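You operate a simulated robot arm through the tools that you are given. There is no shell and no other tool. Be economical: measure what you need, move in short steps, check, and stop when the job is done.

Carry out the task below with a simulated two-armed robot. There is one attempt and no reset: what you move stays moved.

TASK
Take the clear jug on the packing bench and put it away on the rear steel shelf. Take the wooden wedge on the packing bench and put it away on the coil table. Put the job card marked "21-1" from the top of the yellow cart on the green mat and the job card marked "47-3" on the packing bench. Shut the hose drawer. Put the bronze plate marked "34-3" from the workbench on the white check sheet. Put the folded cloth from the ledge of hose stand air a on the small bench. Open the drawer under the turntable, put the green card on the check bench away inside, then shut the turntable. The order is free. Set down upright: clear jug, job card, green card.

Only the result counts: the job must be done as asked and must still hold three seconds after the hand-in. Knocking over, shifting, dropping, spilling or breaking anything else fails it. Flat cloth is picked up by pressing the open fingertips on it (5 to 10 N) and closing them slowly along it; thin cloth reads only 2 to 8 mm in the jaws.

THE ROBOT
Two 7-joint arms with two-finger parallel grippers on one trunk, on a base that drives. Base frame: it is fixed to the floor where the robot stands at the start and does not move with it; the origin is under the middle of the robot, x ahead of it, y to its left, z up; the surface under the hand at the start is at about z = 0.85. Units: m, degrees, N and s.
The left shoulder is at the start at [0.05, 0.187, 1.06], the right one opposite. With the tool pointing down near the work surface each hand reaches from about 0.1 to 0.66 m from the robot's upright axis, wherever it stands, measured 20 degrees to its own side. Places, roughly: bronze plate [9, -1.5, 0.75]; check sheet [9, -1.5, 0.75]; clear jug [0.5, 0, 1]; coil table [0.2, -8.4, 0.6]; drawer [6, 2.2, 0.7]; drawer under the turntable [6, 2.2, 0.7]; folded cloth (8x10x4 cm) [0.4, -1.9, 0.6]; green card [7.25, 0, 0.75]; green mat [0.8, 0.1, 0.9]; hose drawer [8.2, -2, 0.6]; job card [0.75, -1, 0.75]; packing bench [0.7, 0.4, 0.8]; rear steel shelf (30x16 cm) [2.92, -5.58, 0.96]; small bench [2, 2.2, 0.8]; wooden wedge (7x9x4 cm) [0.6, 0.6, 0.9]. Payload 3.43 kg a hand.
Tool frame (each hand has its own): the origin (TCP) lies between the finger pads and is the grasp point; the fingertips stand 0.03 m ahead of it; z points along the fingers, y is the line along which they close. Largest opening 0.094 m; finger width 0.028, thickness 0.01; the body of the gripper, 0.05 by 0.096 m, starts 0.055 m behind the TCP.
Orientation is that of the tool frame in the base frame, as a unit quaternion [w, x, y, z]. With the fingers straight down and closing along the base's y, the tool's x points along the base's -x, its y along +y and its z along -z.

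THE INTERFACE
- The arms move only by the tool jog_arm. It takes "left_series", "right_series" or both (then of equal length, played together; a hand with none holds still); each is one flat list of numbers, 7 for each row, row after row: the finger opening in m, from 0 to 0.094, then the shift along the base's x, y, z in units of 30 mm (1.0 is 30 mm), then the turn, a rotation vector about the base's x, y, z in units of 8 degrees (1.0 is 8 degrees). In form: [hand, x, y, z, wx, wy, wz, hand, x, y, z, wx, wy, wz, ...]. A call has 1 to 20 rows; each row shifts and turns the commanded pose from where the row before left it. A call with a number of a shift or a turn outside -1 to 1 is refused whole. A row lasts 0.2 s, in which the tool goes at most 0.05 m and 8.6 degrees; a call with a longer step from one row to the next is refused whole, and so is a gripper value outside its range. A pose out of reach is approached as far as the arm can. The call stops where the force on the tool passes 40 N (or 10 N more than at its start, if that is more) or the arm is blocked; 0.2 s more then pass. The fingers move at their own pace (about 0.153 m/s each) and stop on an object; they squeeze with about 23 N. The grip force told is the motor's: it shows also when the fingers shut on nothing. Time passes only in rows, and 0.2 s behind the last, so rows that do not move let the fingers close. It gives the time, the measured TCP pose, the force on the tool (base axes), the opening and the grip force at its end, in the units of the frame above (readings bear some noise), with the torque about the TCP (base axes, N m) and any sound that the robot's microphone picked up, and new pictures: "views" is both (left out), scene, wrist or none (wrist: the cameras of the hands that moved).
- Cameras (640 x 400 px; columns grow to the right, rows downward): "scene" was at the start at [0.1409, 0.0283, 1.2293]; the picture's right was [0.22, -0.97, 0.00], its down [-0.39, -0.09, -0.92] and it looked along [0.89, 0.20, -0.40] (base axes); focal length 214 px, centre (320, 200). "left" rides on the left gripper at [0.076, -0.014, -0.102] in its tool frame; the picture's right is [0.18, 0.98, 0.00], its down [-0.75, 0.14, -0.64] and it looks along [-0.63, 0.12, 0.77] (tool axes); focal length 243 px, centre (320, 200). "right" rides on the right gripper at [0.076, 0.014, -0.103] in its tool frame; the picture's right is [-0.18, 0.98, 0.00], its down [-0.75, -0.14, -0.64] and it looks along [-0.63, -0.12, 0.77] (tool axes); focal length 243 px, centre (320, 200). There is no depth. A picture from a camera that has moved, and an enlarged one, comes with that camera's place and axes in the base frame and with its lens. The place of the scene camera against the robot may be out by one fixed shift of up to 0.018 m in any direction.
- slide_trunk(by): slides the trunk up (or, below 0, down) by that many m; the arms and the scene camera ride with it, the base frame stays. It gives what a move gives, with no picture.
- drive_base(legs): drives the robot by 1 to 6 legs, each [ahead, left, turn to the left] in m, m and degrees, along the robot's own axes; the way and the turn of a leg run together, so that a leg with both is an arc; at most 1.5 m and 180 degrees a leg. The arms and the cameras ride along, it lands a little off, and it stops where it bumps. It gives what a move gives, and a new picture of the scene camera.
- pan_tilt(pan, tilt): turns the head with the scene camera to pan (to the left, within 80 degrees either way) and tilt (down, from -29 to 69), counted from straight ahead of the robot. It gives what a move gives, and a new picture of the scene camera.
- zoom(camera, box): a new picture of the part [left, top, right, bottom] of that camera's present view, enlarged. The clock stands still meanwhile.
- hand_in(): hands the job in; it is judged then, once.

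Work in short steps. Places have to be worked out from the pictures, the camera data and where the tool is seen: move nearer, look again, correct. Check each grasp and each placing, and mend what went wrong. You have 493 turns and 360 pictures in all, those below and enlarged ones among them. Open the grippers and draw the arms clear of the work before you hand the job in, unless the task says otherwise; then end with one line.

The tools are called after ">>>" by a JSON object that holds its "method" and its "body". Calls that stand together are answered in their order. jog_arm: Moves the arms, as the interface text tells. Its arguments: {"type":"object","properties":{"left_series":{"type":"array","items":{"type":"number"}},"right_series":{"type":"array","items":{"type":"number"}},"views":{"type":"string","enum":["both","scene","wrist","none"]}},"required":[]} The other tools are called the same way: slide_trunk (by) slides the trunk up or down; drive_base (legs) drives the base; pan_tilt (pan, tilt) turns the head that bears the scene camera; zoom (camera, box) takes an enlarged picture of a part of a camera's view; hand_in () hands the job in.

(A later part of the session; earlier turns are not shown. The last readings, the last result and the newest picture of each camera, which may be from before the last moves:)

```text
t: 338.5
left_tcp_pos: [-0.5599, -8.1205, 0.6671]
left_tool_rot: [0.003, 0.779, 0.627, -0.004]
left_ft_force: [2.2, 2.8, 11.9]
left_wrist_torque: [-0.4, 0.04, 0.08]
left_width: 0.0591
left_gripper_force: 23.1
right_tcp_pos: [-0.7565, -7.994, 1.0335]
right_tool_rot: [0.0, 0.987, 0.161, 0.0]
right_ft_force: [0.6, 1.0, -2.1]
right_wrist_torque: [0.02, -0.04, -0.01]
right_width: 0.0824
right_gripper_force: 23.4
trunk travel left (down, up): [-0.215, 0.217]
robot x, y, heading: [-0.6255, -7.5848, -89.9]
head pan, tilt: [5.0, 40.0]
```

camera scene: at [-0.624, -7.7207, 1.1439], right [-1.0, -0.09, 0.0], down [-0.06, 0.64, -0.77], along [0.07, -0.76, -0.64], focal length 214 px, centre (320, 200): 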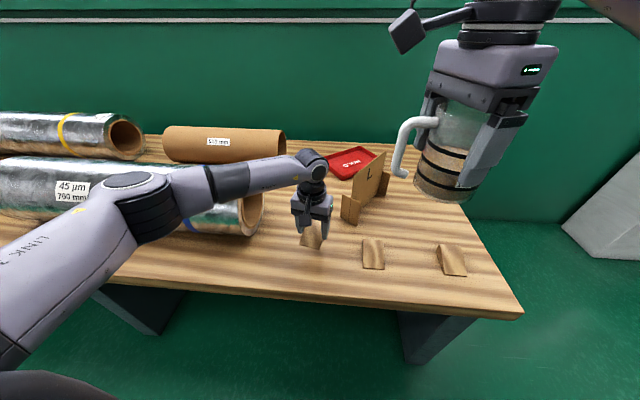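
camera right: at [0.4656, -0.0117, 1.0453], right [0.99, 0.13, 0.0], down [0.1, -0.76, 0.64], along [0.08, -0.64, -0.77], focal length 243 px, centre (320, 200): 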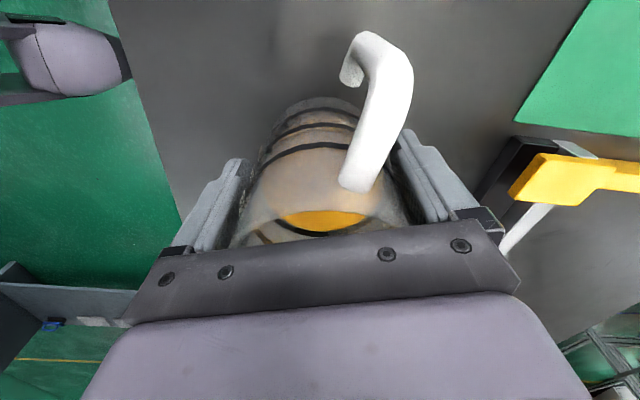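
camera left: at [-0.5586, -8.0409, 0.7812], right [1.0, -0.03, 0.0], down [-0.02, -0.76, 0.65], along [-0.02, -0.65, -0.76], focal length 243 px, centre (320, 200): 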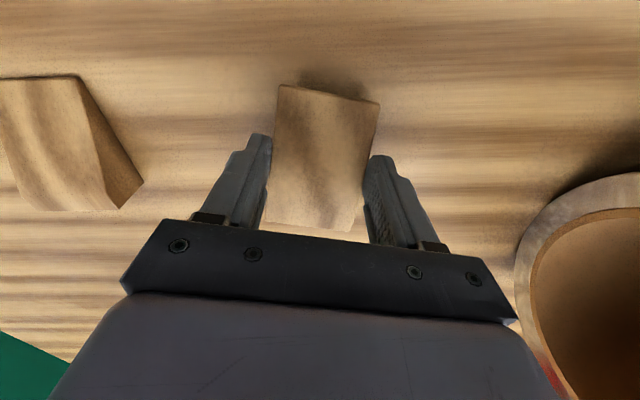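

Contact at 12 N. Open and rise.

>>> {"method": "jog_arm", "body": {"left_series": [0.065, 0, 0, 0, 0, 0, 0, 0.08, 0, 0, 0, 0, 0, 0, 0.09, 0, 0, 0, 0, 0, 0, 0.09, 0, 0, 0.7, 0, 0, 0, 0.09, 0, 0, 0.9, 0, 0, 0, 0.09, 0, 0, 0.9, 0, 0, 0, 0.09, 0, 0, 0.9, 0, 0, 0, 0.09, 0, 0, 0.9, 0, 0, 0, 0.09, 0, 0, 0.9, 0, 0, 0], "views": "both"}}

```text
t: 340.5
left_tcp_pos: [-0.5603, -8.1189, 0.8213]
left_tool_rot: [0.001, 0.779, 0.627, -0.002]
left_ft_force: [-0.3, 0.4, -0.3]
left_wrist_torque: [0.01, 0.02, -0.02]
left_width: 0.09
left_gripper_force: 0.1
right_tcp_pos: [-0.7569, -7.9948, 1.0338]
right_tool_rot: [0.0, 0.987, 0.16, 0.0]
right_ft_force: [0.4, 0.2, -2.2]
right_wrist_torque: [0.02, -0.07, 0.0]
right_width: 0.0827
right_gripper_force: 23.1
trunk travel left (down, up): [-0.215, 0.217]
robot x, y, heading: [-0.6244, -7.5844, -89.8]
head pan, tilt: [5.0, 40.0]
camera scene: at [-0.624, -7.7205, 1.1439], right [-1.0, -0.09, 0.0], down [-0.06, 0.64, -0.77], along [0.07, -0.76, -0.64], focal length 214 px, centre (320, 200)
camera left: at [-0.5583, -8.0405, 0.9242], right [1.0, -0.03, 0.0], down [-0.02, -0.76, 0.65], along [-0.02, -0.65, -0.76], focal length 243 px, centre (320, 200)
```

scene: 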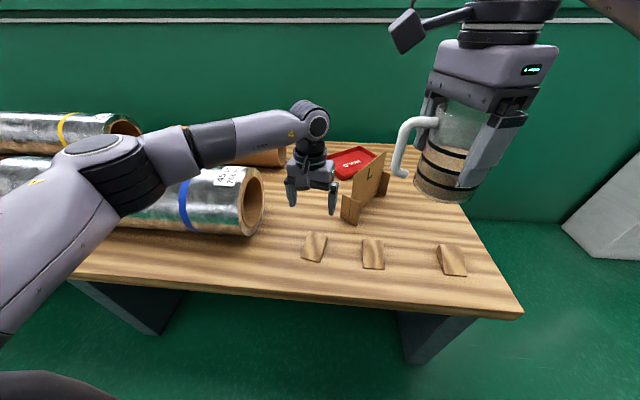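
left: 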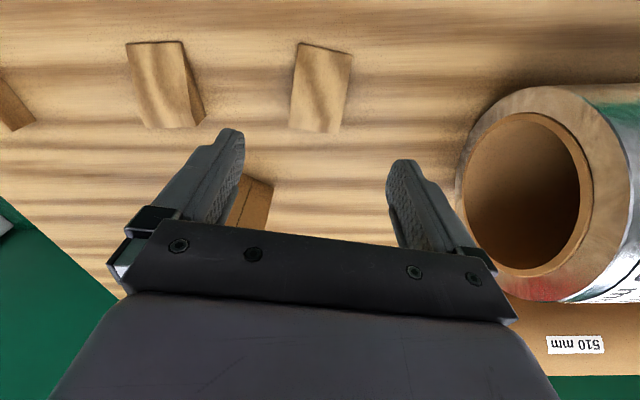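

Wedge placed beside the other chocks. Lift the left arm, restore trunk, back off and head east toward the rear shelf.

>>> {"method": "jog_arm", "body": {"left_series": [0.09, 0, 0.3, 0.9, 0, 0, 0, 0.09, 0, 0.3, 0.9, 0, 0, 0, 0.09, 0.3, 0.5, 0.9, 0, 0, 0, 0.09, 0.5, 0.5, 0.9, 0, 0, 0, 0.09, 0.6, 0.5, 0.9, 0, 0, 0, 0.09, 0.6, 0.5, 0.9, 0, 0, 0, 0.09, 0.6, 0, 0.9, 0, 0, 0], "views": "none"}}

>>> {"method": "slide_trunk", "body": {"by": 0.06}}

>>> {"method": "drive_base", "body": {"legs": [[-0.6, 0, 0], [0, 0, 90], [1.0, 0, 0]]}}

>>> {"method": "pan_tilt", "body": {"pan": 20, "tilt": 10}}

```text
t: 342.1
left_tcp_pos: [-0.4824, -8.0405, 1.0105]
left_tool_rot: [0.002, 0.779, 0.627, -0.003]
left_ft_force: [-0.6, -0.2, -0.3]
left_wrist_torque: [0.01, 0.02, -0.01]
left_width: 0.0901
left_gripper_force: 0.0
right_tcp_pos: [-0.7574, -7.9962, 1.0343]
right_tool_rot: [0.001, 0.987, 0.161, -0.001]
right_ft_force: [0.4, 0.1, -1.1]
right_wrist_torque: [0.04, -0.02, -0.01]
right_width: 0.0825
right_gripper_force: 22.7
trunk travel left (down, up): [-0.215, 0.217]
robot x, y, heading: [-0.6245, -7.586, -89.7]
head pan, tilt: [5.0, 40.0]
```

```text
t: 343.1
left_tcp_pos: [-0.4825, -8.0409, 1.0704]
left_tool_rot: [0.002, 0.779, 0.627, -0.002]
left_ft_force: [-0.1, -0.2, 0.0]
left_wrist_torque: [-0.05, 0.01, 0.06]
left_width: 0.0901
left_gripper_force: 0.2
right_tcp_pos: [-0.7568, -7.9972, 1.0925]
right_tool_rot: [0.0, 0.987, 0.161, 0.0]
right_ft_force: [-0.3, -0.7, -2.3]
right_wrist_torque: [0.03, -0.05, 0.01]
right_width: 0.0824
right_gripper_force: 22.8
trunk travel left (down, up): [-0.275, 0.157]
robot x, y, heading: [-0.6231, -7.5867, -89.4]
head pan, tilt: [5.0, 40.0]
```

```text
t: 355.2
left_tcp_pos: [0.8301, -6.8281, 1.0698]
left_tool_rot: [0.003, 0.105, 0.994, 0.0]
left_ft_force: [0.6, 0.4, 0.0]
left_wrist_torque: [-0.01, -0.02, 0.03]
left_width: 0.0902
left_gripper_force: 0.0
right_tcp_pos: [0.7849, -7.1022, 1.0929]
right_tool_rot: [0.0, 0.582, 0.813, 0.001]
right_ft_force: [0.9, -1.1, -2.8]
right_wrist_torque: [-0.01, 0.01, 0.03]
right_width: 0.0826
right_gripper_force: 23.0
trunk travel left (down, up): [-0.275, 0.157]
robot x, y, heading: [0.3708, -6.9734, 0.4]
head pan, tilt: [5.0, 40.0]
camera scene: at [0.5094, -6.9556, 1.2039], right [0.1, -1.0, 0.0], down [-0.64, -0.06, -0.77], along [0.76, 0.07, -0.64], focal length 214 px, centre (320, 200)
```

scene: 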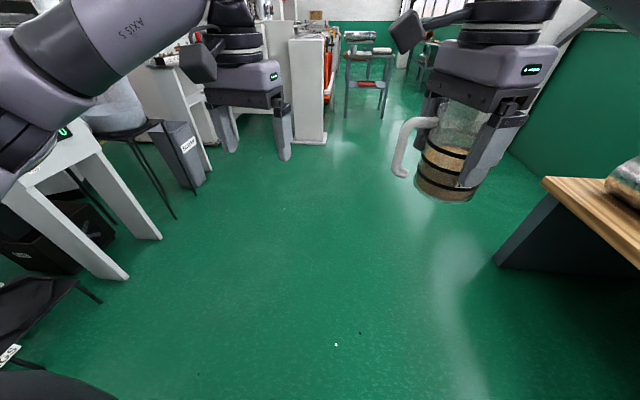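

```text
t: 356.1
left_tcp_pos: [0.8296, -6.8276, 1.07]
left_tool_rot: [0.003, 0.105, 0.994, 0.0]
left_ft_force: [-0.6, -0.5, -0.2]
left_wrist_torque: [0.0, 0.01, -0.04]
left_width: 0.0902
left_gripper_force: 0.1
right_tcp_pos: [0.7856, -7.1016, 1.0929]
right_tool_rot: [-0.001, 0.583, 0.813, 0.0]
right_ft_force: [0.3, -0.3, -2.3]
right_wrist_torque: [0.02, 0.0, 0.0]
right_width: 0.0825
right_gripper_force: 22.9
trunk travel left (down, up): [-0.275, 0.157]
robot x, y, heading: [0.3734, -6.9703, 0.5]
head pan, tilt: [20.0, 10.0]
camera scene: at [0.5117, -6.9312, 1.2515], right [0.35, -0.94, 0.0], down [-0.16, -0.06, -0.98], along [0.92, 0.35, -0.17], focal length 214 px, centre (320, 200)
```

scene: 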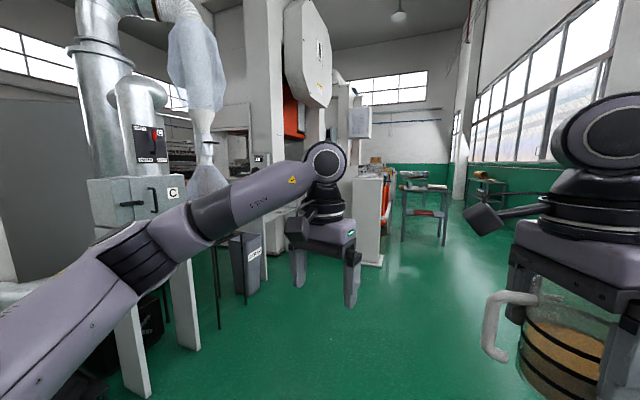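

Continue east on y≈‑7.2 to x≈2.2 and look left for the shelf.

>>> {"method": "drive_base", "body": {"legs": [[1.2, -0.25, -0.5], [0.7, 0, 0]]}}

>>> {"method": "pan_tilt", "body": {"pan": 55, "tilt": 12}}

```text
t: 365.7
left_tcp_pos: [2.7271, -7.0619, 1.0695]
left_tool_rot: [0.003, 0.105, 0.994, 0.0]
left_ft_force: [0.0, -0.7, -0.5]
left_wrist_torque: [-0.02, -0.01, 0.0]
left_width: 0.09
left_gripper_force: 0.0
right_tcp_pos: [2.6821, -7.3355, 1.0928]
right_tool_rot: [0.001, 0.583, 0.813, 0.0]
right_ft_force: [0.4, 0.7, -2.9]
right_wrist_torque: [0.06, -0.01, -0.01]
right_width: 0.0825
right_gripper_force: 22.8
trunk travel left (down, up): [-0.275, 0.157]
robot x, y, heading: [2.2716, -7.2048, 0.6]
head pan, tilt: [20.0, 10.0]
camera scene: at [2.4092, -7.1644, 1.2516], right [0.35, -0.94, 0.0], down [-0.16, -0.06, -0.98], along [0.92, 0.35, -0.17], focal length 214 px, centre (320, 200)
```

scene: 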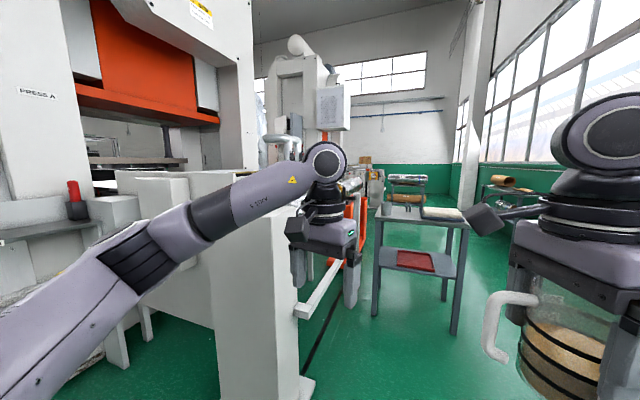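

```text
t: 366.7
left_tcp_pos: [2.7273, -7.0615, 1.0687]
left_tool_rot: [0.002, 0.105, 0.994, 0.0]
left_ft_force: [-0.5, 0.7, 0.0]
left_wrist_torque: [-0.01, 0.03, 0.0]
left_width: 0.09
left_gripper_force: 0.0
right_tcp_pos: [2.6824, -7.3344, 1.0923]
right_tool_rot: [0.0, 0.583, 0.813, -0.001]
right_ft_force: [0.0, -0.9, -2.2]
right_wrist_torque: [0.04, -0.01, -0.02]
right_width: 0.0822
right_gripper_force: 22.6
trunk travel left (down, up): [-0.275, 0.157]
robot x, y, heading: [2.2751, -7.2027, 0.7]
head pan, tilt: [55.0, 12.0]
camera scene: at [2.3747, -7.1202, 1.2484], right [0.82, -0.57, 0.0], down [-0.12, -0.17, -0.98], along [0.55, 0.81, -0.21], focal length 214 px, centre (320, 200)
```

scene: 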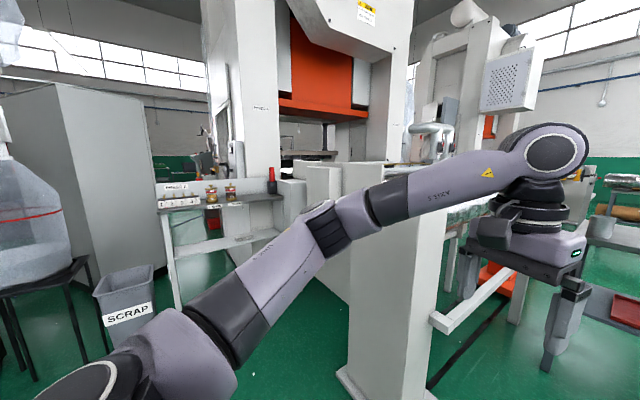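

Zoom on the steel shelf.

>>> {"method": "zoom", "body": {"camera": "scene", "box": [130, 130, 350, 270]}}

```text
2.86 times, centred on (240, 200) of scene
camera zoom: at [2.3747, -7.1202, 1.2484], right [0.82, -0.57, 0.0], down [-0.12, -0.17, -0.98], along [0.55, 0.81, -0.21], focal length 613 px, centre (549, 200)
```

zoom: 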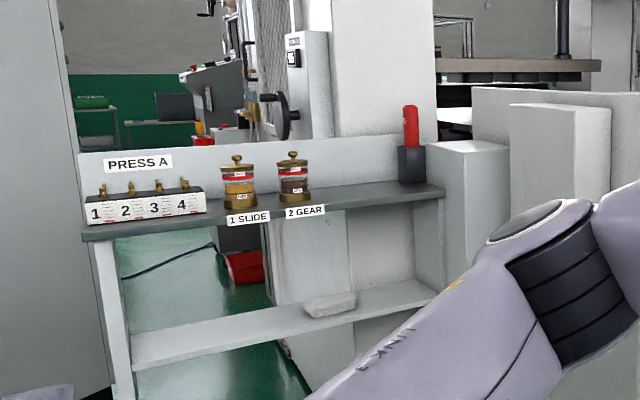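

The free stretch of the shelf top is between "2 GEAR" oiler and the black cup (x≈2.71–2.92, y≈‑5.68). Raise the trunk, turn to face +y and approach at x≈2.3.

>>> {"method": "slide_trunk", "body": {"by": 0.15}}

>>> {"method": "jog_arm", "body": {"left_series": [0.09, -0.8, 0, 0, 0, 0, 0, 0.09, -0.8, 0, 0, 0, 0, 0, 0.09, -0.8, 0, 0, 0, 0, 0, 0.09, -0.8, 0, 0, 0, 0, 0], "right_series": [0.06, -0.8, 0, 0, 0, 0, 0, 0.06, -0.8, 0, 0, 0, 0, 0, 0.06, -0.5, 0, 0, 0, 0, 0, 0.06, 0, 0, 0, 0, 0, 0], "views": "none"}}

>>> {"method": "drive_base", "body": {"legs": [[0, 0, 89.4], [0.6, 0, 0]]}}

>>> {"method": "pan_tilt", "body": {"pan": -20, "tilt": 20}}

```text
t: 368.5
left_tcp_pos: [2.7266, -7.0613, 1.2191]
left_tool_rot: [0.003, 0.105, 0.994, 0.001]
left_ft_force: [-0.1, 0.1, 0.3]
left_wrist_torque: [-0.01, -0.01, 0.0]
left_width: 0.0902
left_gripper_force: 0.2
right_tcp_pos: [2.6815, -7.3354, 1.2419]
right_tool_rot: [0.0, 0.583, 0.812, 0.0]
right_ft_force: [-0.4, 0.4, -2.8]
right_wrist_torque: [0.01, 0.04, 0.0]
right_width: 0.0826
right_gripper_force: 23.0
trunk travel left (down, up): [-0.425, 0.007]
robot x, y, heading: [2.2718, -7.2062, 0.8]
head pan, tilt: [55.0, 12.0]
```

```text
t: 369.5
left_tcp_pos: [2.631, -7.0604, 1.2199]
left_tool_rot: [0.002, 0.106, 0.994, -0.001]
left_ft_force: [-0.3, -1.2, -0.2]
left_wrist_torque: [0.0, -0.03, 0.0]
left_width: 0.0899
left_gripper_force: 0.0
right_tcp_pos: [2.6197, -7.3366, 1.2437]
right_tool_rot: [0.0, 0.583, 0.812, 0.0]
right_ft_force: [0.6, -0.1, -2.7]
right_wrist_torque: [0.03, 0.02, 0.01]
right_width: 0.0827
right_gripper_force: 22.8
trunk travel left (down, up): [-0.425, 0.007]
robot x, y, heading: [2.2743, -7.2056, 0.4]
head pan, tilt: [55.0, 12.0]
```

```text
t: 376.7
left_tcp_pos: [2.1305, -6.2388, 1.2189]
left_tool_rot: [0.002, -0.624, 0.782, 0.002]
left_ft_force: [0.4, -0.2, -0.7]
left_wrist_torque: [0.0, -0.01, 0.0]
left_width: 0.0899
left_gripper_force: 0.1
right_tcp_pos: [2.405, -6.2536, 1.2429]
right_tool_rot: [0.001, -0.156, 0.988, 0.0]
right_ft_force: [-0.2, 0.4, -3.0]
right_wrist_torque: [-0.01, 0.01, -0.01]
right_width: 0.0825
right_gripper_force: 22.8
trunk travel left (down, up): [-0.425, 0.007]
robot x, y, heading: [2.2697, -6.6008, 89.5]
head pan, tilt: [55.0, 12.0]
camera scene: at [2.186, -6.4798, 1.3983], right [0.58, 0.82, 0.0], down [0.17, -0.12, -0.98], along [-0.8, 0.56, -0.21], focal length 214 px, centre (320, 200)
```

scene: 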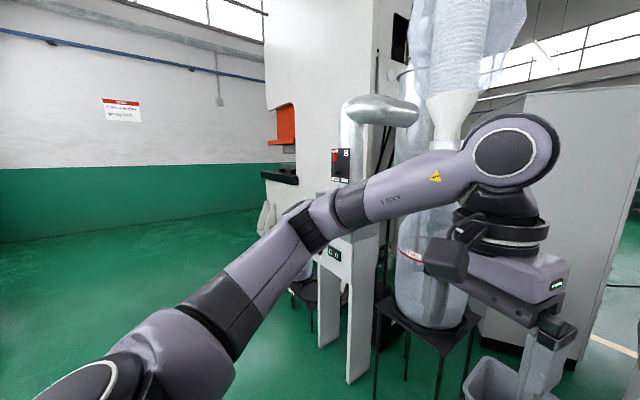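

```text
t: 378.2
left_tcp_pos: [2.1302, -6.2383, 1.2194]
left_tool_rot: [0.002, -0.624, 0.782, 0.002]
left_ft_force: [0.2, 0.0, -1.3]
left_wrist_torque: [0.0, 0.01, -0.01]
left_width: 0.09
left_gripper_force: 0.0
right_tcp_pos: [2.4051, -6.2525, 1.2439]
right_tool_rot: [0.0, -0.156, 0.988, 0.0]
right_ft_force: [-0.1, -0.7, -2.3]
right_wrist_torque: [-0.08, 0.04, 0.0]
right_width: 0.0827
right_gripper_force: 22.6
trunk travel left (down, up): [-0.425, 0.007]
robot x, y, heading: [2.2678, -6.6012, 89.9]
head pan, tilt: [-20.0, 20.0]
camera scene: at [2.2942, -6.4463, 1.3854], right [0.94, -0.34, 0.0], down [-0.12, -0.32, -0.94], along [0.32, 0.88, -0.34], focal length 214 px, centre (320, 200)
```

scene: 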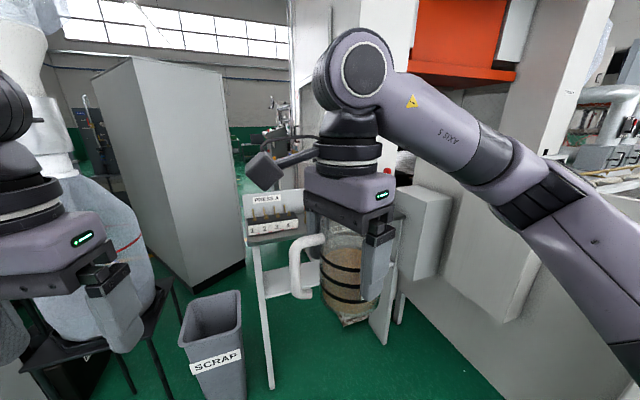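

Shelf front edge ≈y‑5.66, spanning x 2.28–3.05. Move diagonally forward-right, and look.

>>> {"method": "drive_base", "body": {"legs": [[0.4, -0.22, 0]]}}

>>> {"method": "pan_tilt", "body": {"pan": -12, "tilt": 35}}

```text
t: 380.9
left_tcp_pos: [2.3494, -5.8405, 1.2195]
left_tool_rot: [0.001, -0.625, 0.781, 0.002]
left_ft_force: [0.5, -0.2, 0.6]
left_wrist_torque: [0.04, 0.03, 0.04]
left_width: 0.0898
left_gripper_force: 0.0
right_tcp_pos: [2.6233, -5.8555, 1.2414]
right_tool_rot: [0.0, -0.156, 0.988, 0.001]
right_ft_force: [-0.4, 0.1, -1.8]
right_wrist_torque: [-0.03, 0.07, 0.03]
right_width: 0.0828
right_gripper_force: 22.8
trunk travel left (down, up): [-0.425, 0.007]
robot x, y, heading: [2.4874, -6.202, 90.0]
head pan, tilt: [-20.0, 20.0]
camera scene: at [2.5139, -6.0485, 1.3853], right [0.94, -0.34, 0.0], down [-0.12, -0.32, -0.94], along [0.32, 0.88, -0.34], focal length 214 px, centre (320, 200)
```

scene: 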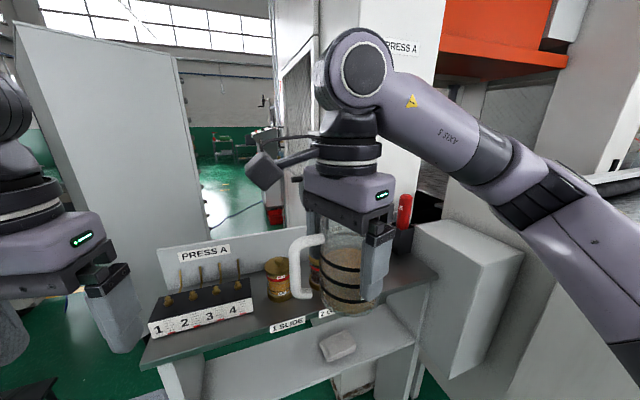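

```text
t: 381.7
left_tcp_pos: [2.3482, -5.8415, 1.2185]
left_tool_rot: [0.002, -0.624, 0.781, 0.0]
left_ft_force: [0.2, -0.1, 0.2]
left_wrist_torque: [-0.02, 0.02, -0.01]
left_width: 0.0898
left_gripper_force: 0.0
right_tcp_pos: [2.6231, -5.8556, 1.2433]
right_tool_rot: [-0.001, -0.157, 0.988, 0.0]
right_ft_force: [0.3, 0.3, -2.4]
right_wrist_torque: [0.0, 0.0, 0.0]
right_width: 0.0828
right_gripper_force: 22.6
trunk travel left (down, up): [-0.425, 0.007]
robot x, y, heading: [2.4912, -6.2017, 89.9]
head pan, tilt: [-12.0, 35.0]
camera scene: at [2.5002, -6.0504, 1.3616], right [0.98, -0.21, 0.0], down [-0.12, -0.56, -0.82], along [0.17, 0.8, -0.57], focal length 214 px, centre (320, 200)
```

scene: 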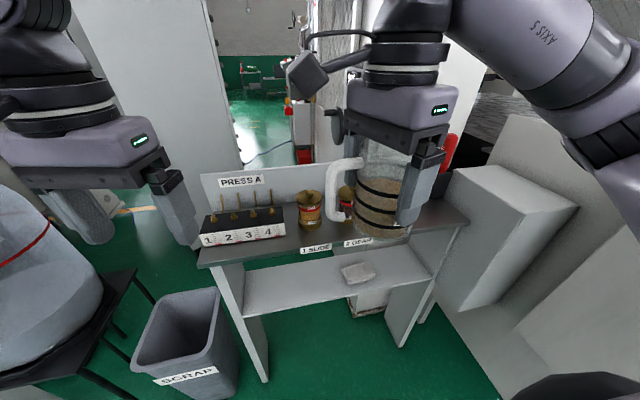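

Turn the jug so its handle faces me and move above the free spot, staying high.

>>> {"method": "jog_arm", "body": {"right_series": [0.06, 0.6, 0.2, 0, 0, 0, 1, 0.06, 0.6, 0.2, 0, 0, 0, 1, 0.06, 0.6, 0.2, 0, 0, 0, 1, 0.06, 0.6, 0.2, 0, 0, 0, 1, 0.06, 0.6, 0.2, 0, 0, 0, 1, 0.06, 0.6, 0.2, 0, 0, 0, 1, 0.06, 0.6, 0.2, 0, 0, 0, 1, 0.06, 0.6, 0.2, 0, 0, 0, 1, 0.06, 0.6, 0.2, 0, 0, 0, 1, 0.06, 0.6, 0.2, 0, 0, 0, 1, 0.06, 0.6, 0.2, 0, 0, 0, 1], "views": "both"}}

```text
t: 384.1
left_tcp_pos: [2.3501, -5.8413, 1.2185]
left_tool_rot: [0.002, -0.624, 0.781, 0.002]
left_ft_force: [-1.0, 0.8, -0.3]
left_wrist_torque: [0.01, 0.01, -0.03]
left_width: 0.0904
left_gripper_force: 0.0
right_tcp_pos: [2.8212, -5.79, 1.2434]
right_tool_rot: [0.0, 0.8, -0.6, 0.0]
right_ft_force: [0.0, -0.8, -2.5]
right_wrist_torque: [0.01, -0.02, 0.0]
right_width: 0.0825
right_gripper_force: 23.0
trunk travel left (down, up): [-0.425, 0.007]
robot x, y, heading: [2.4891, -6.2031, 89.8]
head pan, tilt: [-12.0, 35.0]
camera scene: at [2.5005, -6.0503, 1.3615], right [0.98, -0.21, 0.0], down [-0.12, -0.56, -0.82], along [0.17, 0.8, -0.57], focal length 214 px, centre (320, 200)
camera right: at [2.8286, -5.8667, 1.3449], right [-1.0, -0.1, 0.0], down [-0.07, 0.76, 0.64], along [-0.06, 0.64, -0.77], focal length 243 px, centre (320, 200)
```

scene: 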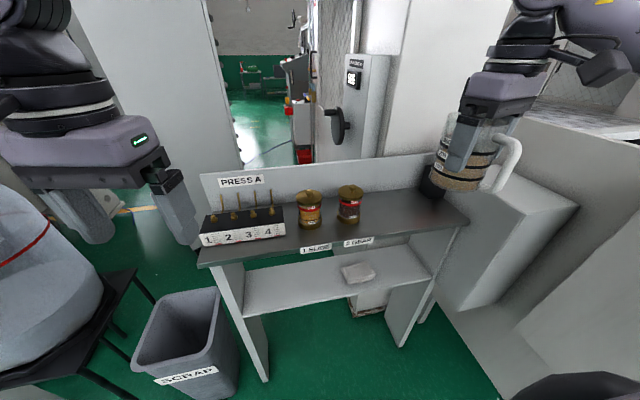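
right: 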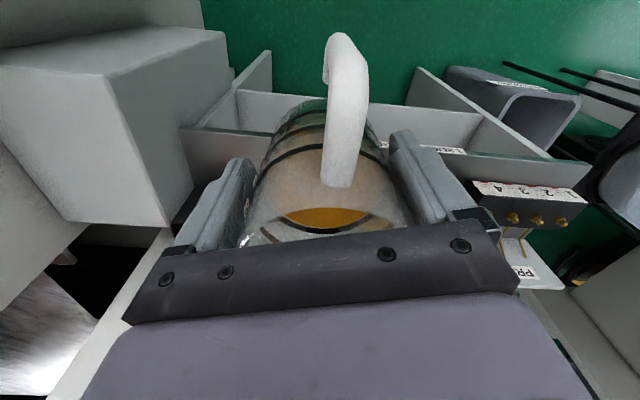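

Target spot [2.835,‑5.585]. Move the base a little nearer for reach.

>>> {"method": "drive_base", "body": {"legs": [[0.05, -0.08, 0]]}}

```text
t: 385.5
left_tcp_pos: [2.4298, -5.791, 1.2191]
left_tool_rot: [0.002, -0.624, 0.781, 0.002]
left_ft_force: [0.2, 0.7, -0.2]
left_wrist_torque: [0.0, 0.02, -0.02]
left_width: 0.0898
left_gripper_force: 0.1
right_tcp_pos: [2.9017, -5.7388, 1.2429]
right_tool_rot: [0.0, 0.799, -0.601, 0.0]
right_ft_force: [1.1, 0.8, -1.4]
right_wrist_torque: [-0.05, 0.01, -0.01]
right_width: 0.0826
right_gripper_force: 22.9
trunk travel left (down, up): [-0.425, 0.007]
robot x, y, heading: [2.5668, -6.1513, 90.1]
head pan, tilt: [-12.0, 35.0]
camera scene: at [2.5804, -6.0, 1.3614], right [0.98, -0.21, 0.0], down [-0.12, -0.56, -0.82], along [0.17, 0.8, -0.57], focal length 214 px, centre (320, 200)
```

scene: 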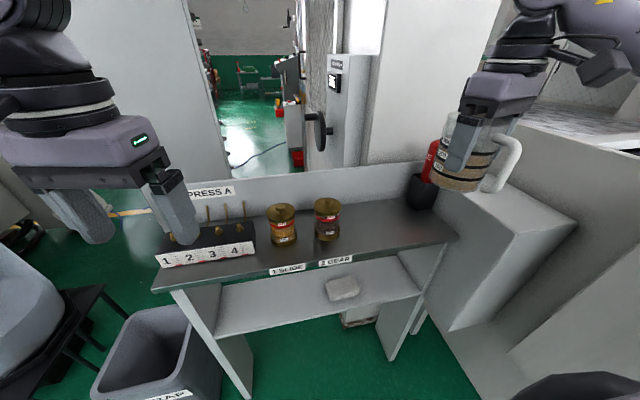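

Move the jug to [2.85,‑5.586], then lower partly and view.

>>> {"method": "jog_arm", "body": {"right_series": [0.06, -0.9, 0, 0, 0, 0, 0, 0.06, -0.85, 0.2, 0, 0, 0, 0, 0.06, 0, 0.9, 0, 0, 0, 0, 0.06, 0, 0.9, 0, 0, 0, 0, 0.06, 0, 0.9, 0, 0, 0, 0, 0.06, 0, 0.9, 0, 0, 0, 0, 0.06, 0, 0.9, 0, 0, 0, 0, 0.06, 0, 0.4, -0.5, 0, 0, 0, 0.06, 0, 0, -0.9, 0, 0, 0, 0.06, 0, 0, -0.9, 0, 0, 0], "views": "both"}}

```text
t: 387.7
left_tcp_pos: [2.4291, -5.7917, 1.2195]
left_tool_rot: [0.002, -0.624, 0.782, 0.002]
left_ft_force: [-0.9, 0.4, 0.0]
left_wrist_torque: [0.01, 0.03, -0.02]
left_width: 0.0899
left_gripper_force: 0.0
right_tcp_pos: [2.847, -5.5929, 1.172]
right_tool_rot: [-0.001, 0.799, -0.601, 0.001]
right_ft_force: [-1.1, -0.4, -3.2]
right_wrist_torque: [-0.01, -0.02, 0.03]
right_width: 0.0828
right_gripper_force: 22.9
right hand out of reach, approached as far as the arm can: row 8
trunk travel left (down, up): [-0.425, 0.007]
robot x, y, heading: [2.5712, -6.1557, 90.1]
head pan, tilt: [-12.0, 35.0]
camera scene: at [2.5802, -6.0, 1.3615], right [0.98, -0.21, 0.0], down [-0.12, -0.56, -0.82], along [0.17, 0.8, -0.57], focal length 214 px, centre (320, 200)
camera right: at [2.8532, -5.6697, 1.2738], right [-1.0, -0.1, 0.0], down [-0.07, 0.76, 0.64], along [-0.06, 0.64, -0.77], focal length 243 px, centre (320, 200)
```

scene: 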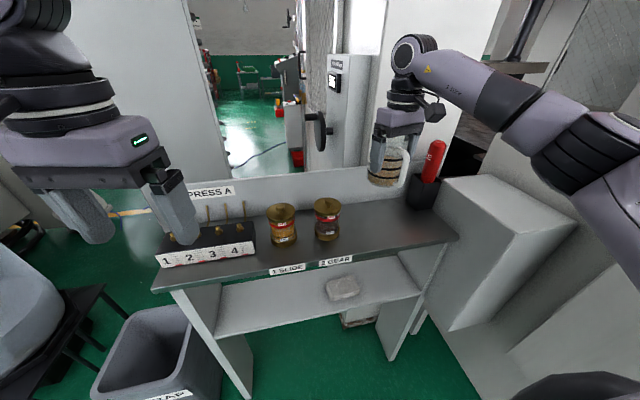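
right: 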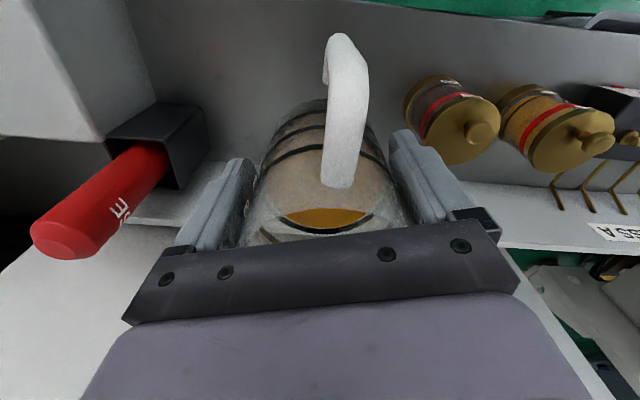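

Clear on both sides. Lower to ≈1.05, then feel for the shelf.

>>> {"method": "jog_arm", "body": {"right_series": [0.06, 0, 0, -0.9, 0, 0, 0, 0.06, 0, 0, -0.9, 0, 0, 0, 0.06, 0, 0, -0.9, 0, 0, 0, 0.06, 0, 0.1, -0.9, 0, 0, 0], "views": "both"}}

```text
t: 388.7
left_tcp_pos: [2.4297, -5.7913, 1.2201]
left_tool_rot: [0.001, -0.625, 0.781, 0.002]
left_ft_force: [-0.1, 1.0, -0.2]
left_wrist_torque: [-0.01, 0.01, 0.01]
left_width: 0.0899
left_gripper_force: 0.1
right_tcp_pos: [2.8463, -5.5888, 1.0623]
right_tool_rot: [0.0, 0.799, -0.601, 0.0]
right_ft_force: [-0.1, -0.1, -2.2]
right_wrist_torque: [-0.02, 0.0, -0.02]
right_width: 0.0823
right_gripper_force: 23.4
trunk travel left (down, up): [-0.425, 0.007]
robot x, y, heading: [2.5688, -6.154, 90.2]
head pan, tilt: [-12.0, 35.0]
camera scene: at [2.58, -6.0, 1.3615], right [0.98, -0.21, 0.0], down [-0.12, -0.56, -0.82], along [0.17, 0.8, -0.57], focal length 214 px, centre (320, 200)
camera right: at [2.8534, -5.6669, 1.1646], right [-1.0, -0.1, 0.0], down [-0.07, 0.76, 0.64], along [-0.06, 0.64, -0.77], focal length 243 px, centre (320, 200)
```

scene: 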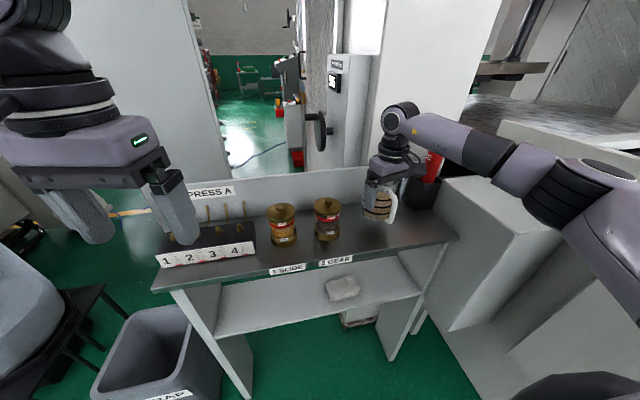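
right: 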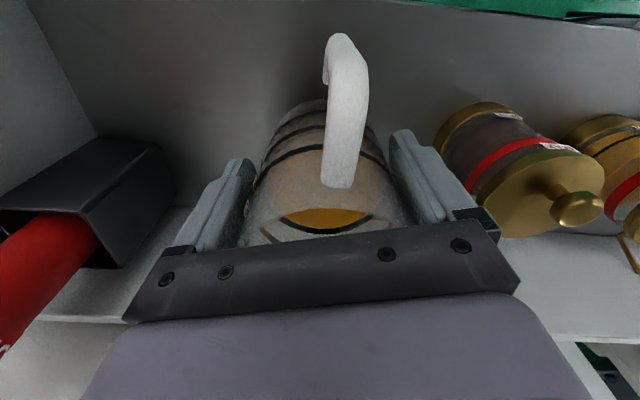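

>>> {"method": "jog_arm", "body": {"right_series": [0.06, 0, 0, -0.3, 0, 0, 0, 0.06, 0, 0, -0.25, 0, 0, 0, 0.06, 0, 0, -0.15, 0, 0, 0], "views": "none"}}

```text
t: 389.5
left_tcp_pos: [2.4287, -5.7912, 1.2201]
left_tool_rot: [0.002, -0.624, 0.781, 0.002]
left_ft_force: [0.1, -0.1, 0.9]
left_wrist_torque: [0.0, -0.03, -0.02]
left_width: 0.09
left_gripper_force: 0.1
right_tcp_pos: [2.8475, -5.5905, 1.0418]
right_tool_rot: [0.0, 0.799, -0.601, 0.0]
right_ft_force: [0.8, -0.7, -1.5]
right_wrist_torque: [-0.02, -0.03, 0.0]
right_width: 0.0827
right_gripper_force: 22.9
trunk travel left (down, up): [-0.425, 0.007]
robot x, y, heading: [2.5667, -6.1524, 89.8]
head pan, tilt: [-12.0, 35.0]
```

Not yet in contact; continue in 3 mm steps.

>>> {"method": "jog_arm", "body": {"right_series": [0.06, 0, 0, -0.1, 0, 0, 0, 0.06, 0, 0, -0.1, 0, 0, 0], "views": "none"}}

>>> {"method": "jog_arm", "body": {"right_series": [0.06, 0, 0, -0.08, 0, 0, 0, 0.06, 0, 0, -0.05, 0, 0, 0], "views": "none"}}

```text
t: 390.1
left_tcp_pos: [2.4303, -5.7907, 1.2195]
left_tool_rot: [0.001, -0.625, 0.781, 0.002]
left_ft_force: [0.2, -1.1, -0.3]
left_wrist_torque: [-0.03, -0.03, 0.02]
left_width: 0.09
left_gripper_force: 0.0
right_tcp_pos: [2.846, -5.5897, 1.0367]
right_tool_rot: [0.0, 0.799, -0.601, 0.0]
right_ft_force: [-0.3, -0.2, -2.3]
right_wrist_torque: [0.0, 0.02, -0.01]
right_width: 0.0827
right_gripper_force: 23.0
trunk travel left (down, up): [-0.425, 0.007]
robot x, y, heading: [2.5664, -6.1546, 89.9]
head pan, tilt: [-12.0, 35.0]
```

```text
t: 390.7
left_tcp_pos: [2.4288, -5.792, 1.2195]
left_tool_rot: [0.002, -0.625, 0.781, 0.002]
left_ft_force: [-0.5, -0.3, 0.2]
left_wrist_torque: [-0.02, 0.0, 0.02]
left_width: 0.0899
left_gripper_force: 0.0
right_tcp_pos: [2.8454, -5.5881, 1.0321]
right_tool_rot: [0.0, 0.799, -0.601, 0.0]
right_ft_force: [-0.5, 0.4, -3.0]
right_wrist_torque: [-0.05, 0.0, 0.0]
right_width: 0.0823
right_gripper_force: 22.9
trunk travel left (down, up): [-0.425, 0.007]
robot x, y, heading: [2.5691, -6.1526, 90.1]
head pan, tilt: [-12.0, 35.0]
```

>>> {"method": "jog_arm", "body": {"right_series": [0.06, 0, 0, -0.07, 0, 0, 0, 0.06, 0, 0, -0.06, 0, 0, 0], "views": "none"}}

>>> {"method": "jog_arm", "body": {"right_series": [0.06, 0, 0, -0.05, 0, 0, 0, 0.06, 0, 0, -0.04, 0, 0, 0], "views": "wrist"}}

```text
t: 391.3
left_tcp_pos: [2.4289, -5.791, 1.2197]
left_tool_rot: [0.002, -0.624, 0.781, 0.002]
left_ft_force: [0.4, -0.5, -0.1]
left_wrist_torque: [0.01, -0.01, -0.01]
left_width: 0.09
left_gripper_force: 0.0
right_tcp_pos: [2.846, -5.5888, 1.0291]
right_tool_rot: [0.0, 0.799, -0.602, 0.0]
right_ft_force: [0.9, 0.3, -1.9]
right_wrist_torque: [-0.02, -0.02, 0.0]
right_width: 0.0825
right_gripper_force: 22.6
trunk travel left (down, up): [-0.425, 0.007]
robot x, y, heading: [2.5688, -6.158, 90.0]
head pan, tilt: [-12.0, 35.0]
```

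```text
t: 391.9
left_tcp_pos: [2.4287, -5.7916, 1.2198]
left_tool_rot: [0.003, -0.624, 0.781, 0.001]
left_ft_force: [-0.3, -0.1, 0.2]
left_wrist_torque: [-0.01, 0.01, 0.01]
left_width: 0.0901
left_gripper_force: 0.0
right_tcp_pos: [2.8474, -5.5888, 1.0259]
right_tool_rot: [0.0, 0.799, -0.601, 0.0]
right_ft_force: [0.1, 0.0, -2.1]
right_wrist_torque: [-0.04, -0.01, 0.01]
right_width: 0.0827
right_gripper_force: 22.9
trunk travel left (down, up): [-0.425, 0.007]
robot x, y, heading: [2.5703, -6.1496, 89.8]
head pan, tilt: [-12.0, 35.0]
camera right: at [2.8528, -5.6669, 1.1285], right [-1.0, -0.1, 0.0], down [-0.07, 0.76, 0.64], along [-0.06, 0.64, -0.77], focal length 243 px, centre (320, 200)
```

right: 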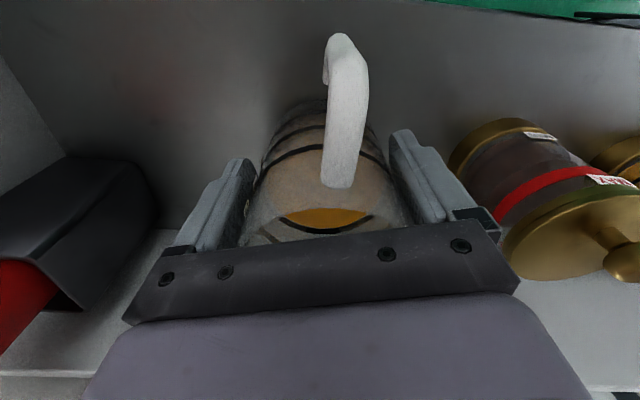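

Oiler is ~1.5 cm from the left finger; shift 1.5 cm right, then continue down.

>>> {"method": "jog_arm", "body": {"right_series": [0.06, 0.25, 0, 0, 0, 0, 0, 0.06, 0.25, 0, 0, 0, 0, 0, 0.06, 0, 0, -0.05, 0, 0, 0, 0.06, 0, 0, -0.05, 0, 0, 0], "views": "none"}}

>>> {"method": "jog_arm", "body": {"right_series": [0.06, 0, 0, -0.06, 0, 0, 0, 0.06, 0, 0, -0.05, 0, 0, 0], "views": "none"}}

```text
t: 392.9
left_tcp_pos: [2.4303, -5.791, 1.2188]
left_tool_rot: [0.002, -0.625, 0.781, 0.002]
left_ft_force: [0.1, 0.2, 0.3]
left_wrist_torque: [-0.02, 0.05, 0.03]
left_width: 0.0899
left_gripper_force: 0.1
right_tcp_pos: [2.8611, -5.5901, 1.0239]
right_tool_rot: [0.0, 0.799, -0.601, 0.001]
right_ft_force: [0.0, -0.5, -2.2]
right_wrist_torque: [0.0, -0.01, 0.02]
right_width: 0.0827
right_gripper_force: 22.8
trunk travel left (down, up): [-0.425, 0.007]
robot x, y, heading: [2.5689, -6.1548, 90.0]
head pan, tilt: [-12.0, 35.0]
```

```text
t: 393.5
left_tcp_pos: [2.4286, -5.7922, 1.2196]
left_tool_rot: [0.003, -0.625, 0.781, 0.002]
left_ft_force: [0.7, 0.1, 0.4]
left_wrist_torque: [0.01, 0.03, 0.02]
left_width: 0.09
left_gripper_force: 0.1
right_tcp_pos: [2.8599, -5.59, 1.0221]
right_tool_rot: [-0.002, 0.798, -0.603, -0.001]
right_ft_force: [1.3, -1.3, 3.3]
right_wrist_torque: [0.17, 0.02, -0.02]
right_width: 0.0826
right_gripper_force: 22.9
trunk travel left (down, up): [-0.425, 0.007]
robot x, y, heading: [2.5693, -6.1503, 90.2]
head pan, tilt: [-12.0, 35.0]
```

Contact felt. Open and rise straight up.

>>> {"method": "jog_arm", "body": {"right_series": [0.086, 0, 0, -0.03, 0, 0, 0, 0.09, 0, 0, 0, 0, 0, 0, 0.094, 0, 0, 0, 0, 0, 0, 0.094, 0, 0, 0.3, 0, 0, 0, 0.094, 0, 0, 0.6, 0, 0, 0, 0.094, 0, 0, 0.8, 0, 0, 0, 0.094, 0, 0, 0.9, 0, 0, 0, 0.094, 0, 0, 0.9, 0, 0, 0, 0.094, 0, 0, 0.9, 0, 0, 0], "views": "both"}}

```text
t: 395.5
left_tcp_pos: [2.4287, -5.7917, 1.22]
left_tool_rot: [0.003, -0.624, 0.781, 0.003]
left_ft_force: [-0.4, -0.4, -0.4]
left_wrist_torque: [0.01, 0.02, 0.01]
left_width: 0.0901
left_gripper_force: 0.1
right_tcp_pos: [2.8604, -5.5918, 1.1519]
right_tool_rot: [0.0, 0.799, -0.601, 0.0]
right_ft_force: [0.2, -0.2, 0.5]
right_wrist_torque: [0.03, 0.01, -0.05]
right_width: 0.0941
right_gripper_force: 0.1
trunk travel left (down, up): [-0.425, 0.007]
robot x, y, heading: [2.5637, -6.1508, 89.9]
head pan, tilt: [-12.0, 35.0]
camera scene: at [2.5796, -6.0008, 1.3615], right [0.98, -0.21, 0.0], down [-0.12, -0.56, -0.82], along [0.17, 0.8, -0.57], focal length 214 px, centre (320, 200)
camera right: at [2.8671, -5.6684, 1.2536], right [-1.0, -0.1, 0.0], down [-0.07, 0.76, 0.64], along [-0.06, 0.64, -0.77], focal length 243 px, centre (320, 200)
```

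scene: 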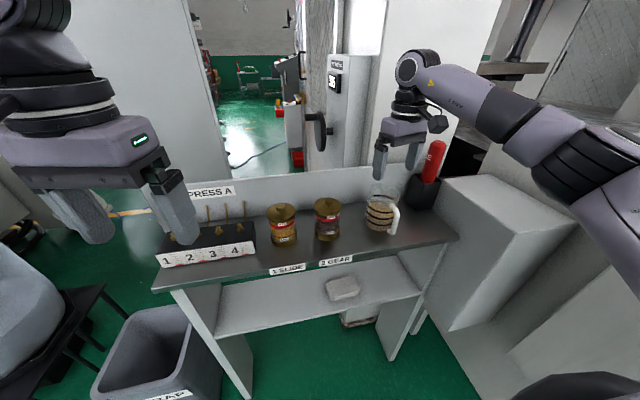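
right: 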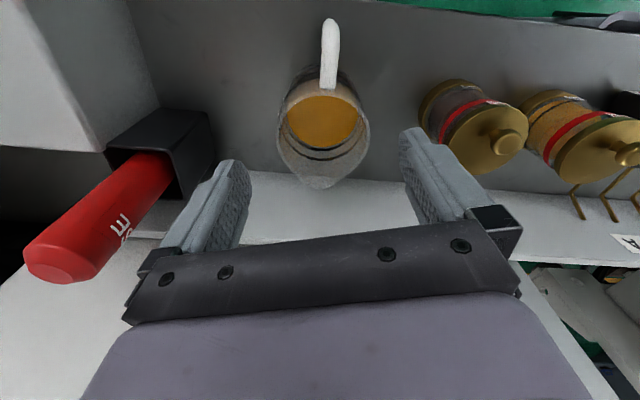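

Jug stands upright on the shelf. Raise and retract the right arm, then back out.

>>> {"method": "jog_arm", "body": {"right_series": [0.094, 0, 0, 0.9, 0, 0, 0, 0.094, 0, 0, 0.9, 0, 0, 0, 0.094, 0, 0, 0.9, 0, 0, 0, 0.094, -0.5, -0.9, 0, 0, 0, 0, 0.094, -0.8, -0.9, 0, 0, 0, 0, 0.094, -0.8, -0.9, 0, 0, 0, -0.6, 0.094, -0.8, -0.9, 0, 0, 0, -0.6, 0.094, -0.8, -0.9, 0, 0, 0, -0.6, 0.094, -0.8, -0.5, 0, 0, 0, -0.6], "views": "none"}}

>>> {"method": "drive_base", "body": {"legs": [[-0.5, 0.25, 0], [-0.6, 0, 0], [0, 0, 90]]}}

>>> {"method": "pan_tilt", "body": {"pan": 0, "tilt": 15}}

```text
t: 397.5
left_tcp_pos: [2.4281, -5.791, 1.2183]
left_tool_rot: [0.003, -0.624, 0.781, 0.002]
left_ft_force: [-0.4, 0.5, 0.0]
left_wrist_torque: [0.01, -0.01, 0.02]
left_width: 0.0899
left_gripper_force: 0.0
right_tcp_pos: [2.7219, -5.7478, 1.2226]
right_tool_rot: [0.001, -0.687, 0.727, 0.001]
right_ft_force: [-0.2, 0.5, -0.9]
right_wrist_torque: [0.0, 0.0, 0.0]
right_width: 0.094
right_gripper_force: 0.1
right hand out of reach, approached as far as the arm can: row 2, 3
trunk travel left (down, up): [-0.425, 0.007]
robot x, y, heading: [2.5695, -6.1545, 90.0]
head pan, tilt: [-12.0, 35.0]
```

```text
t: 407.5
left_tcp_pos: [1.9562, -7.3985, 1.2195]
left_tool_rot: [0.0, 0.994, -0.106, -0.003]
left_ft_force: [0.3, -0.5, 0.1]
left_wrist_torque: [0.02, -0.01, 0.01]
left_width: 0.0898
left_gripper_force: 0.1
right_tcp_pos: [1.9094, -7.1036, 1.2225]
right_tool_rot: [0.0, 1.0, -0.024, 0.0]
right_ft_force: [0.5, 1.1, -0.1]
right_wrist_torque: [0.0, -0.01, 0.0]
right_width: 0.0941
right_gripper_force: 0.0
trunk travel left (down, up): [-0.425, 0.007]
robot x, y, heading: [2.3162, -7.2557, -179.7]
head pan, tilt: [-12.0, 35.0]
camera scene: at [2.1649, -7.2304, 1.3615], right [0.2, 0.98, 0.0], down [0.56, -0.12, -0.82], along [-0.8, 0.17, -0.57], focal length 214 px, centre (320, 200)
```

scene: 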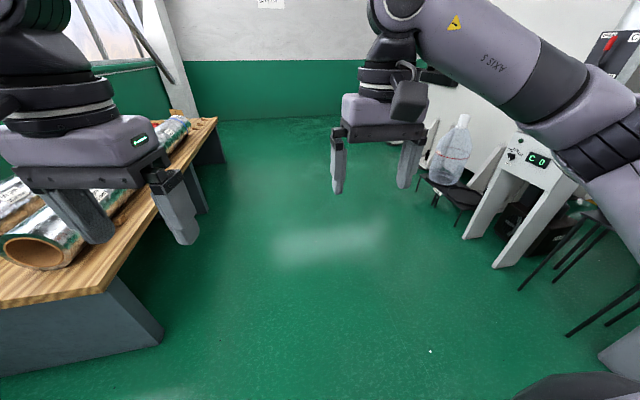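

```text
t: 408.4
left_tcp_pos: [1.9577, -7.3979, 1.2195]
left_tool_rot: [-0.001, 0.994, -0.107, -0.004]
left_ft_force: [0.3, 0.9, 0.0]
left_wrist_torque: [-0.01, -0.02, -0.02]
left_width: 0.09
left_gripper_force: 0.1
right_tcp_pos: [1.91, -7.1035, 1.2215]
right_tool_rot: [-0.001, 1.0, -0.023, 0.0]
right_ft_force: [0.5, 0.4, 0.4]
right_wrist_torque: [-0.01, -0.02, 0.0]
right_width: 0.0941
right_gripper_force: 0.0
trunk travel left (down, up): [-0.425, 0.007]
robot x, y, heading: [2.3182, -7.2589, -179.8]
head pan, tilt: [0.0, 15.0]
camera scene: at [2.1577, -7.2486, 1.3934], right [-0.01, 1.0, 0.0], down [0.26, 0.0, -0.97], along [-0.97, -0.01, -0.26], focal length 214 px, centre (320, 200)
```

scene: 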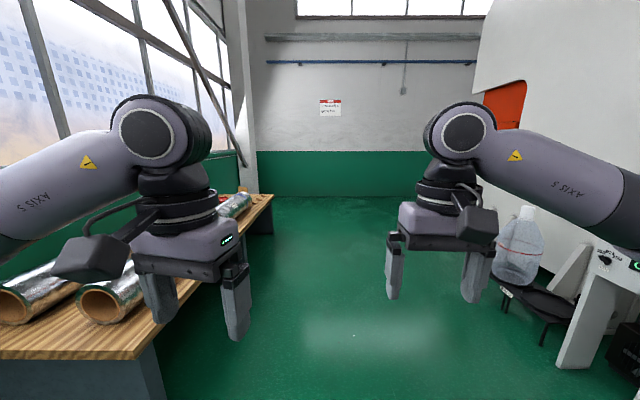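

Drive back west along the same lane and north through the passage.

>>> {"method": "drive_base", "body": {"legs": [[1.5, -0.2, 0], [1.5, -0.1, 0], [1.5, 0, 0], [0, 0, -90], [1.5, 0, 0], [1.5, 0, 0]]}}

```text
refused: leg 1 is longer than a leg can be; nothing moved
```

>>> {"method": "drive_base", "body": {"legs": [[1.48, -0.2, 0], [1.49, -0.1, 0], [1.5, 0, 0], [0, 0, -90], [1.5, 0, 0], [1.5, 0, 0]]}}

```text
t: 447.7
left_tcp_pos: [-2.4214, -3.6655, 1.2188]
left_tool_rot: [0.002, -0.638, 0.77, 0.002]
left_ft_force: [0.8, -0.1, 0.1]
left_wrist_torque: [0.01, 0.04, -0.02]
left_width: 0.0901
left_gripper_force: 0.1
right_tcp_pos: [-2.128, -3.6082, 1.2228]
right_tool_rot: [0.001, -0.7, 0.714, 0.0]
right_ft_force: [0.5, 0.8, -0.4]
right_wrist_torque: [-0.02, 0.0, -0.02]
right_width: 0.0942
right_gripper_force: 0.0
trunk travel left (down, up): [-0.425, 0.007]
robot x, y, heading: [-2.2703, -4.0182, 92.1]
head pan, tilt: [0.0, 15.0]
camera scene: at [-2.2808, -3.8602, 1.3935], right [1.0, 0.03, 0.0], down [0.01, -0.26, -0.97], along [-0.03, 0.97, -0.26], focal length 214 px, centre (320, 200)
```

scene: 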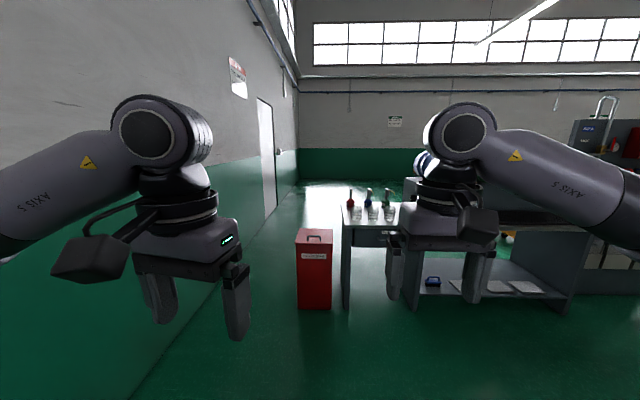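

Continue north 1.0, then turn right and go east to x≈0.4.

>>> {"method": "drive_base", "body": {"legs": [[1.0, 0, 0], [0, 0, -92], [1.4, 0, 0], [1.3, 0, 0]]}}

>>> {"method": "pan_tilt", "body": {"pan": 50, "tilt": 25}}

```text
t: 469.5
left_tcp_pos: [0.7621, -2.8543, 1.2195]
left_tool_rot: [0.003, 0.101, 0.995, 0.0]
left_ft_force: [0.5, 0.6, -1.4]
left_wrist_torque: [-0.03, 0.01, 0.03]
left_width: 0.0898
left_gripper_force: 0.1
right_tcp_pos: [0.8121, -3.1492, 1.2221]
right_tool_rot: [-0.001, 0.018, 1.0, 0.0]
right_ft_force: [0.2, 0.2, 0.9]
right_wrist_torque: [-0.02, -0.02, 0.0]
right_width: 0.0937
right_gripper_force: 0.0
trunk travel left (down, up): [-0.425, 0.007]
robot x, y, heading: [0.4027, -2.9997, 1.3]
head pan, tilt: [0.0, 15.0]
camera scene: at [0.548, -2.9917, 1.3935], right [0.02, -1.0, 0.0], down [-0.26, 0.0, -0.97], along [0.97, 0.02, -0.26], focal length 214 px, centre (320, 200)
```

scene: 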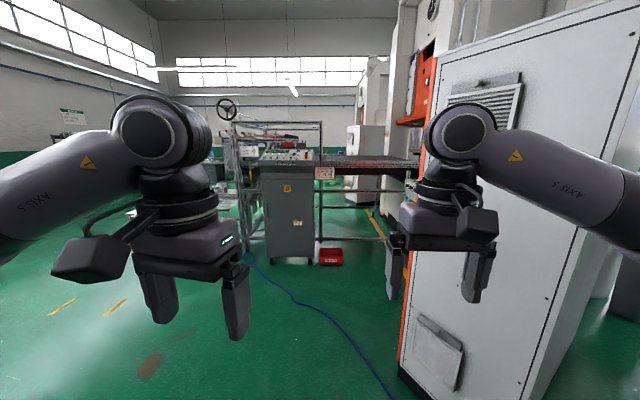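

```text
t: 470.6
left_tcp_pos: [0.7617, -2.8551, 1.2197]
left_tool_rot: [0.003, 0.101, 0.995, 0.0]
left_ft_force: [0.1, 0.1, 0.2]
left_wrist_torque: [0.04, -0.03, -0.01]
left_width: 0.0899
left_gripper_force: 0.0
right_tcp_pos: [0.8138, -3.1491, 1.2215]
right_tool_rot: [-0.001, 0.017, 1.0, 0.0]
right_ft_force: [-0.4, 0.6, -0.2]
right_wrist_torque: [0.0, 0.01, 0.0]
right_width: 0.0937
right_gripper_force: 0.1
trunk travel left (down, up): [-0.425, 0.007]
robot x, y, heading: [0.4036, -3.0014, 1.2]
head pan, tilt: [50.0, 25.0]
camera scene: at [0.5124, -2.9218, 1.3773], right [0.78, -0.63, 0.0], down [-0.27, -0.33, -0.91], along [0.57, 0.7, -0.42], focal length 214 px, centre (320, 200)
```

scene: 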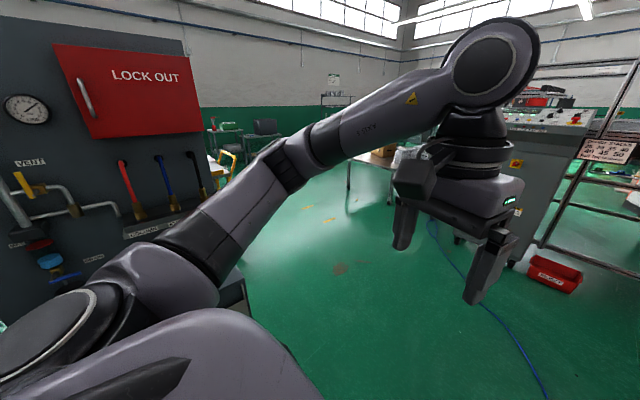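

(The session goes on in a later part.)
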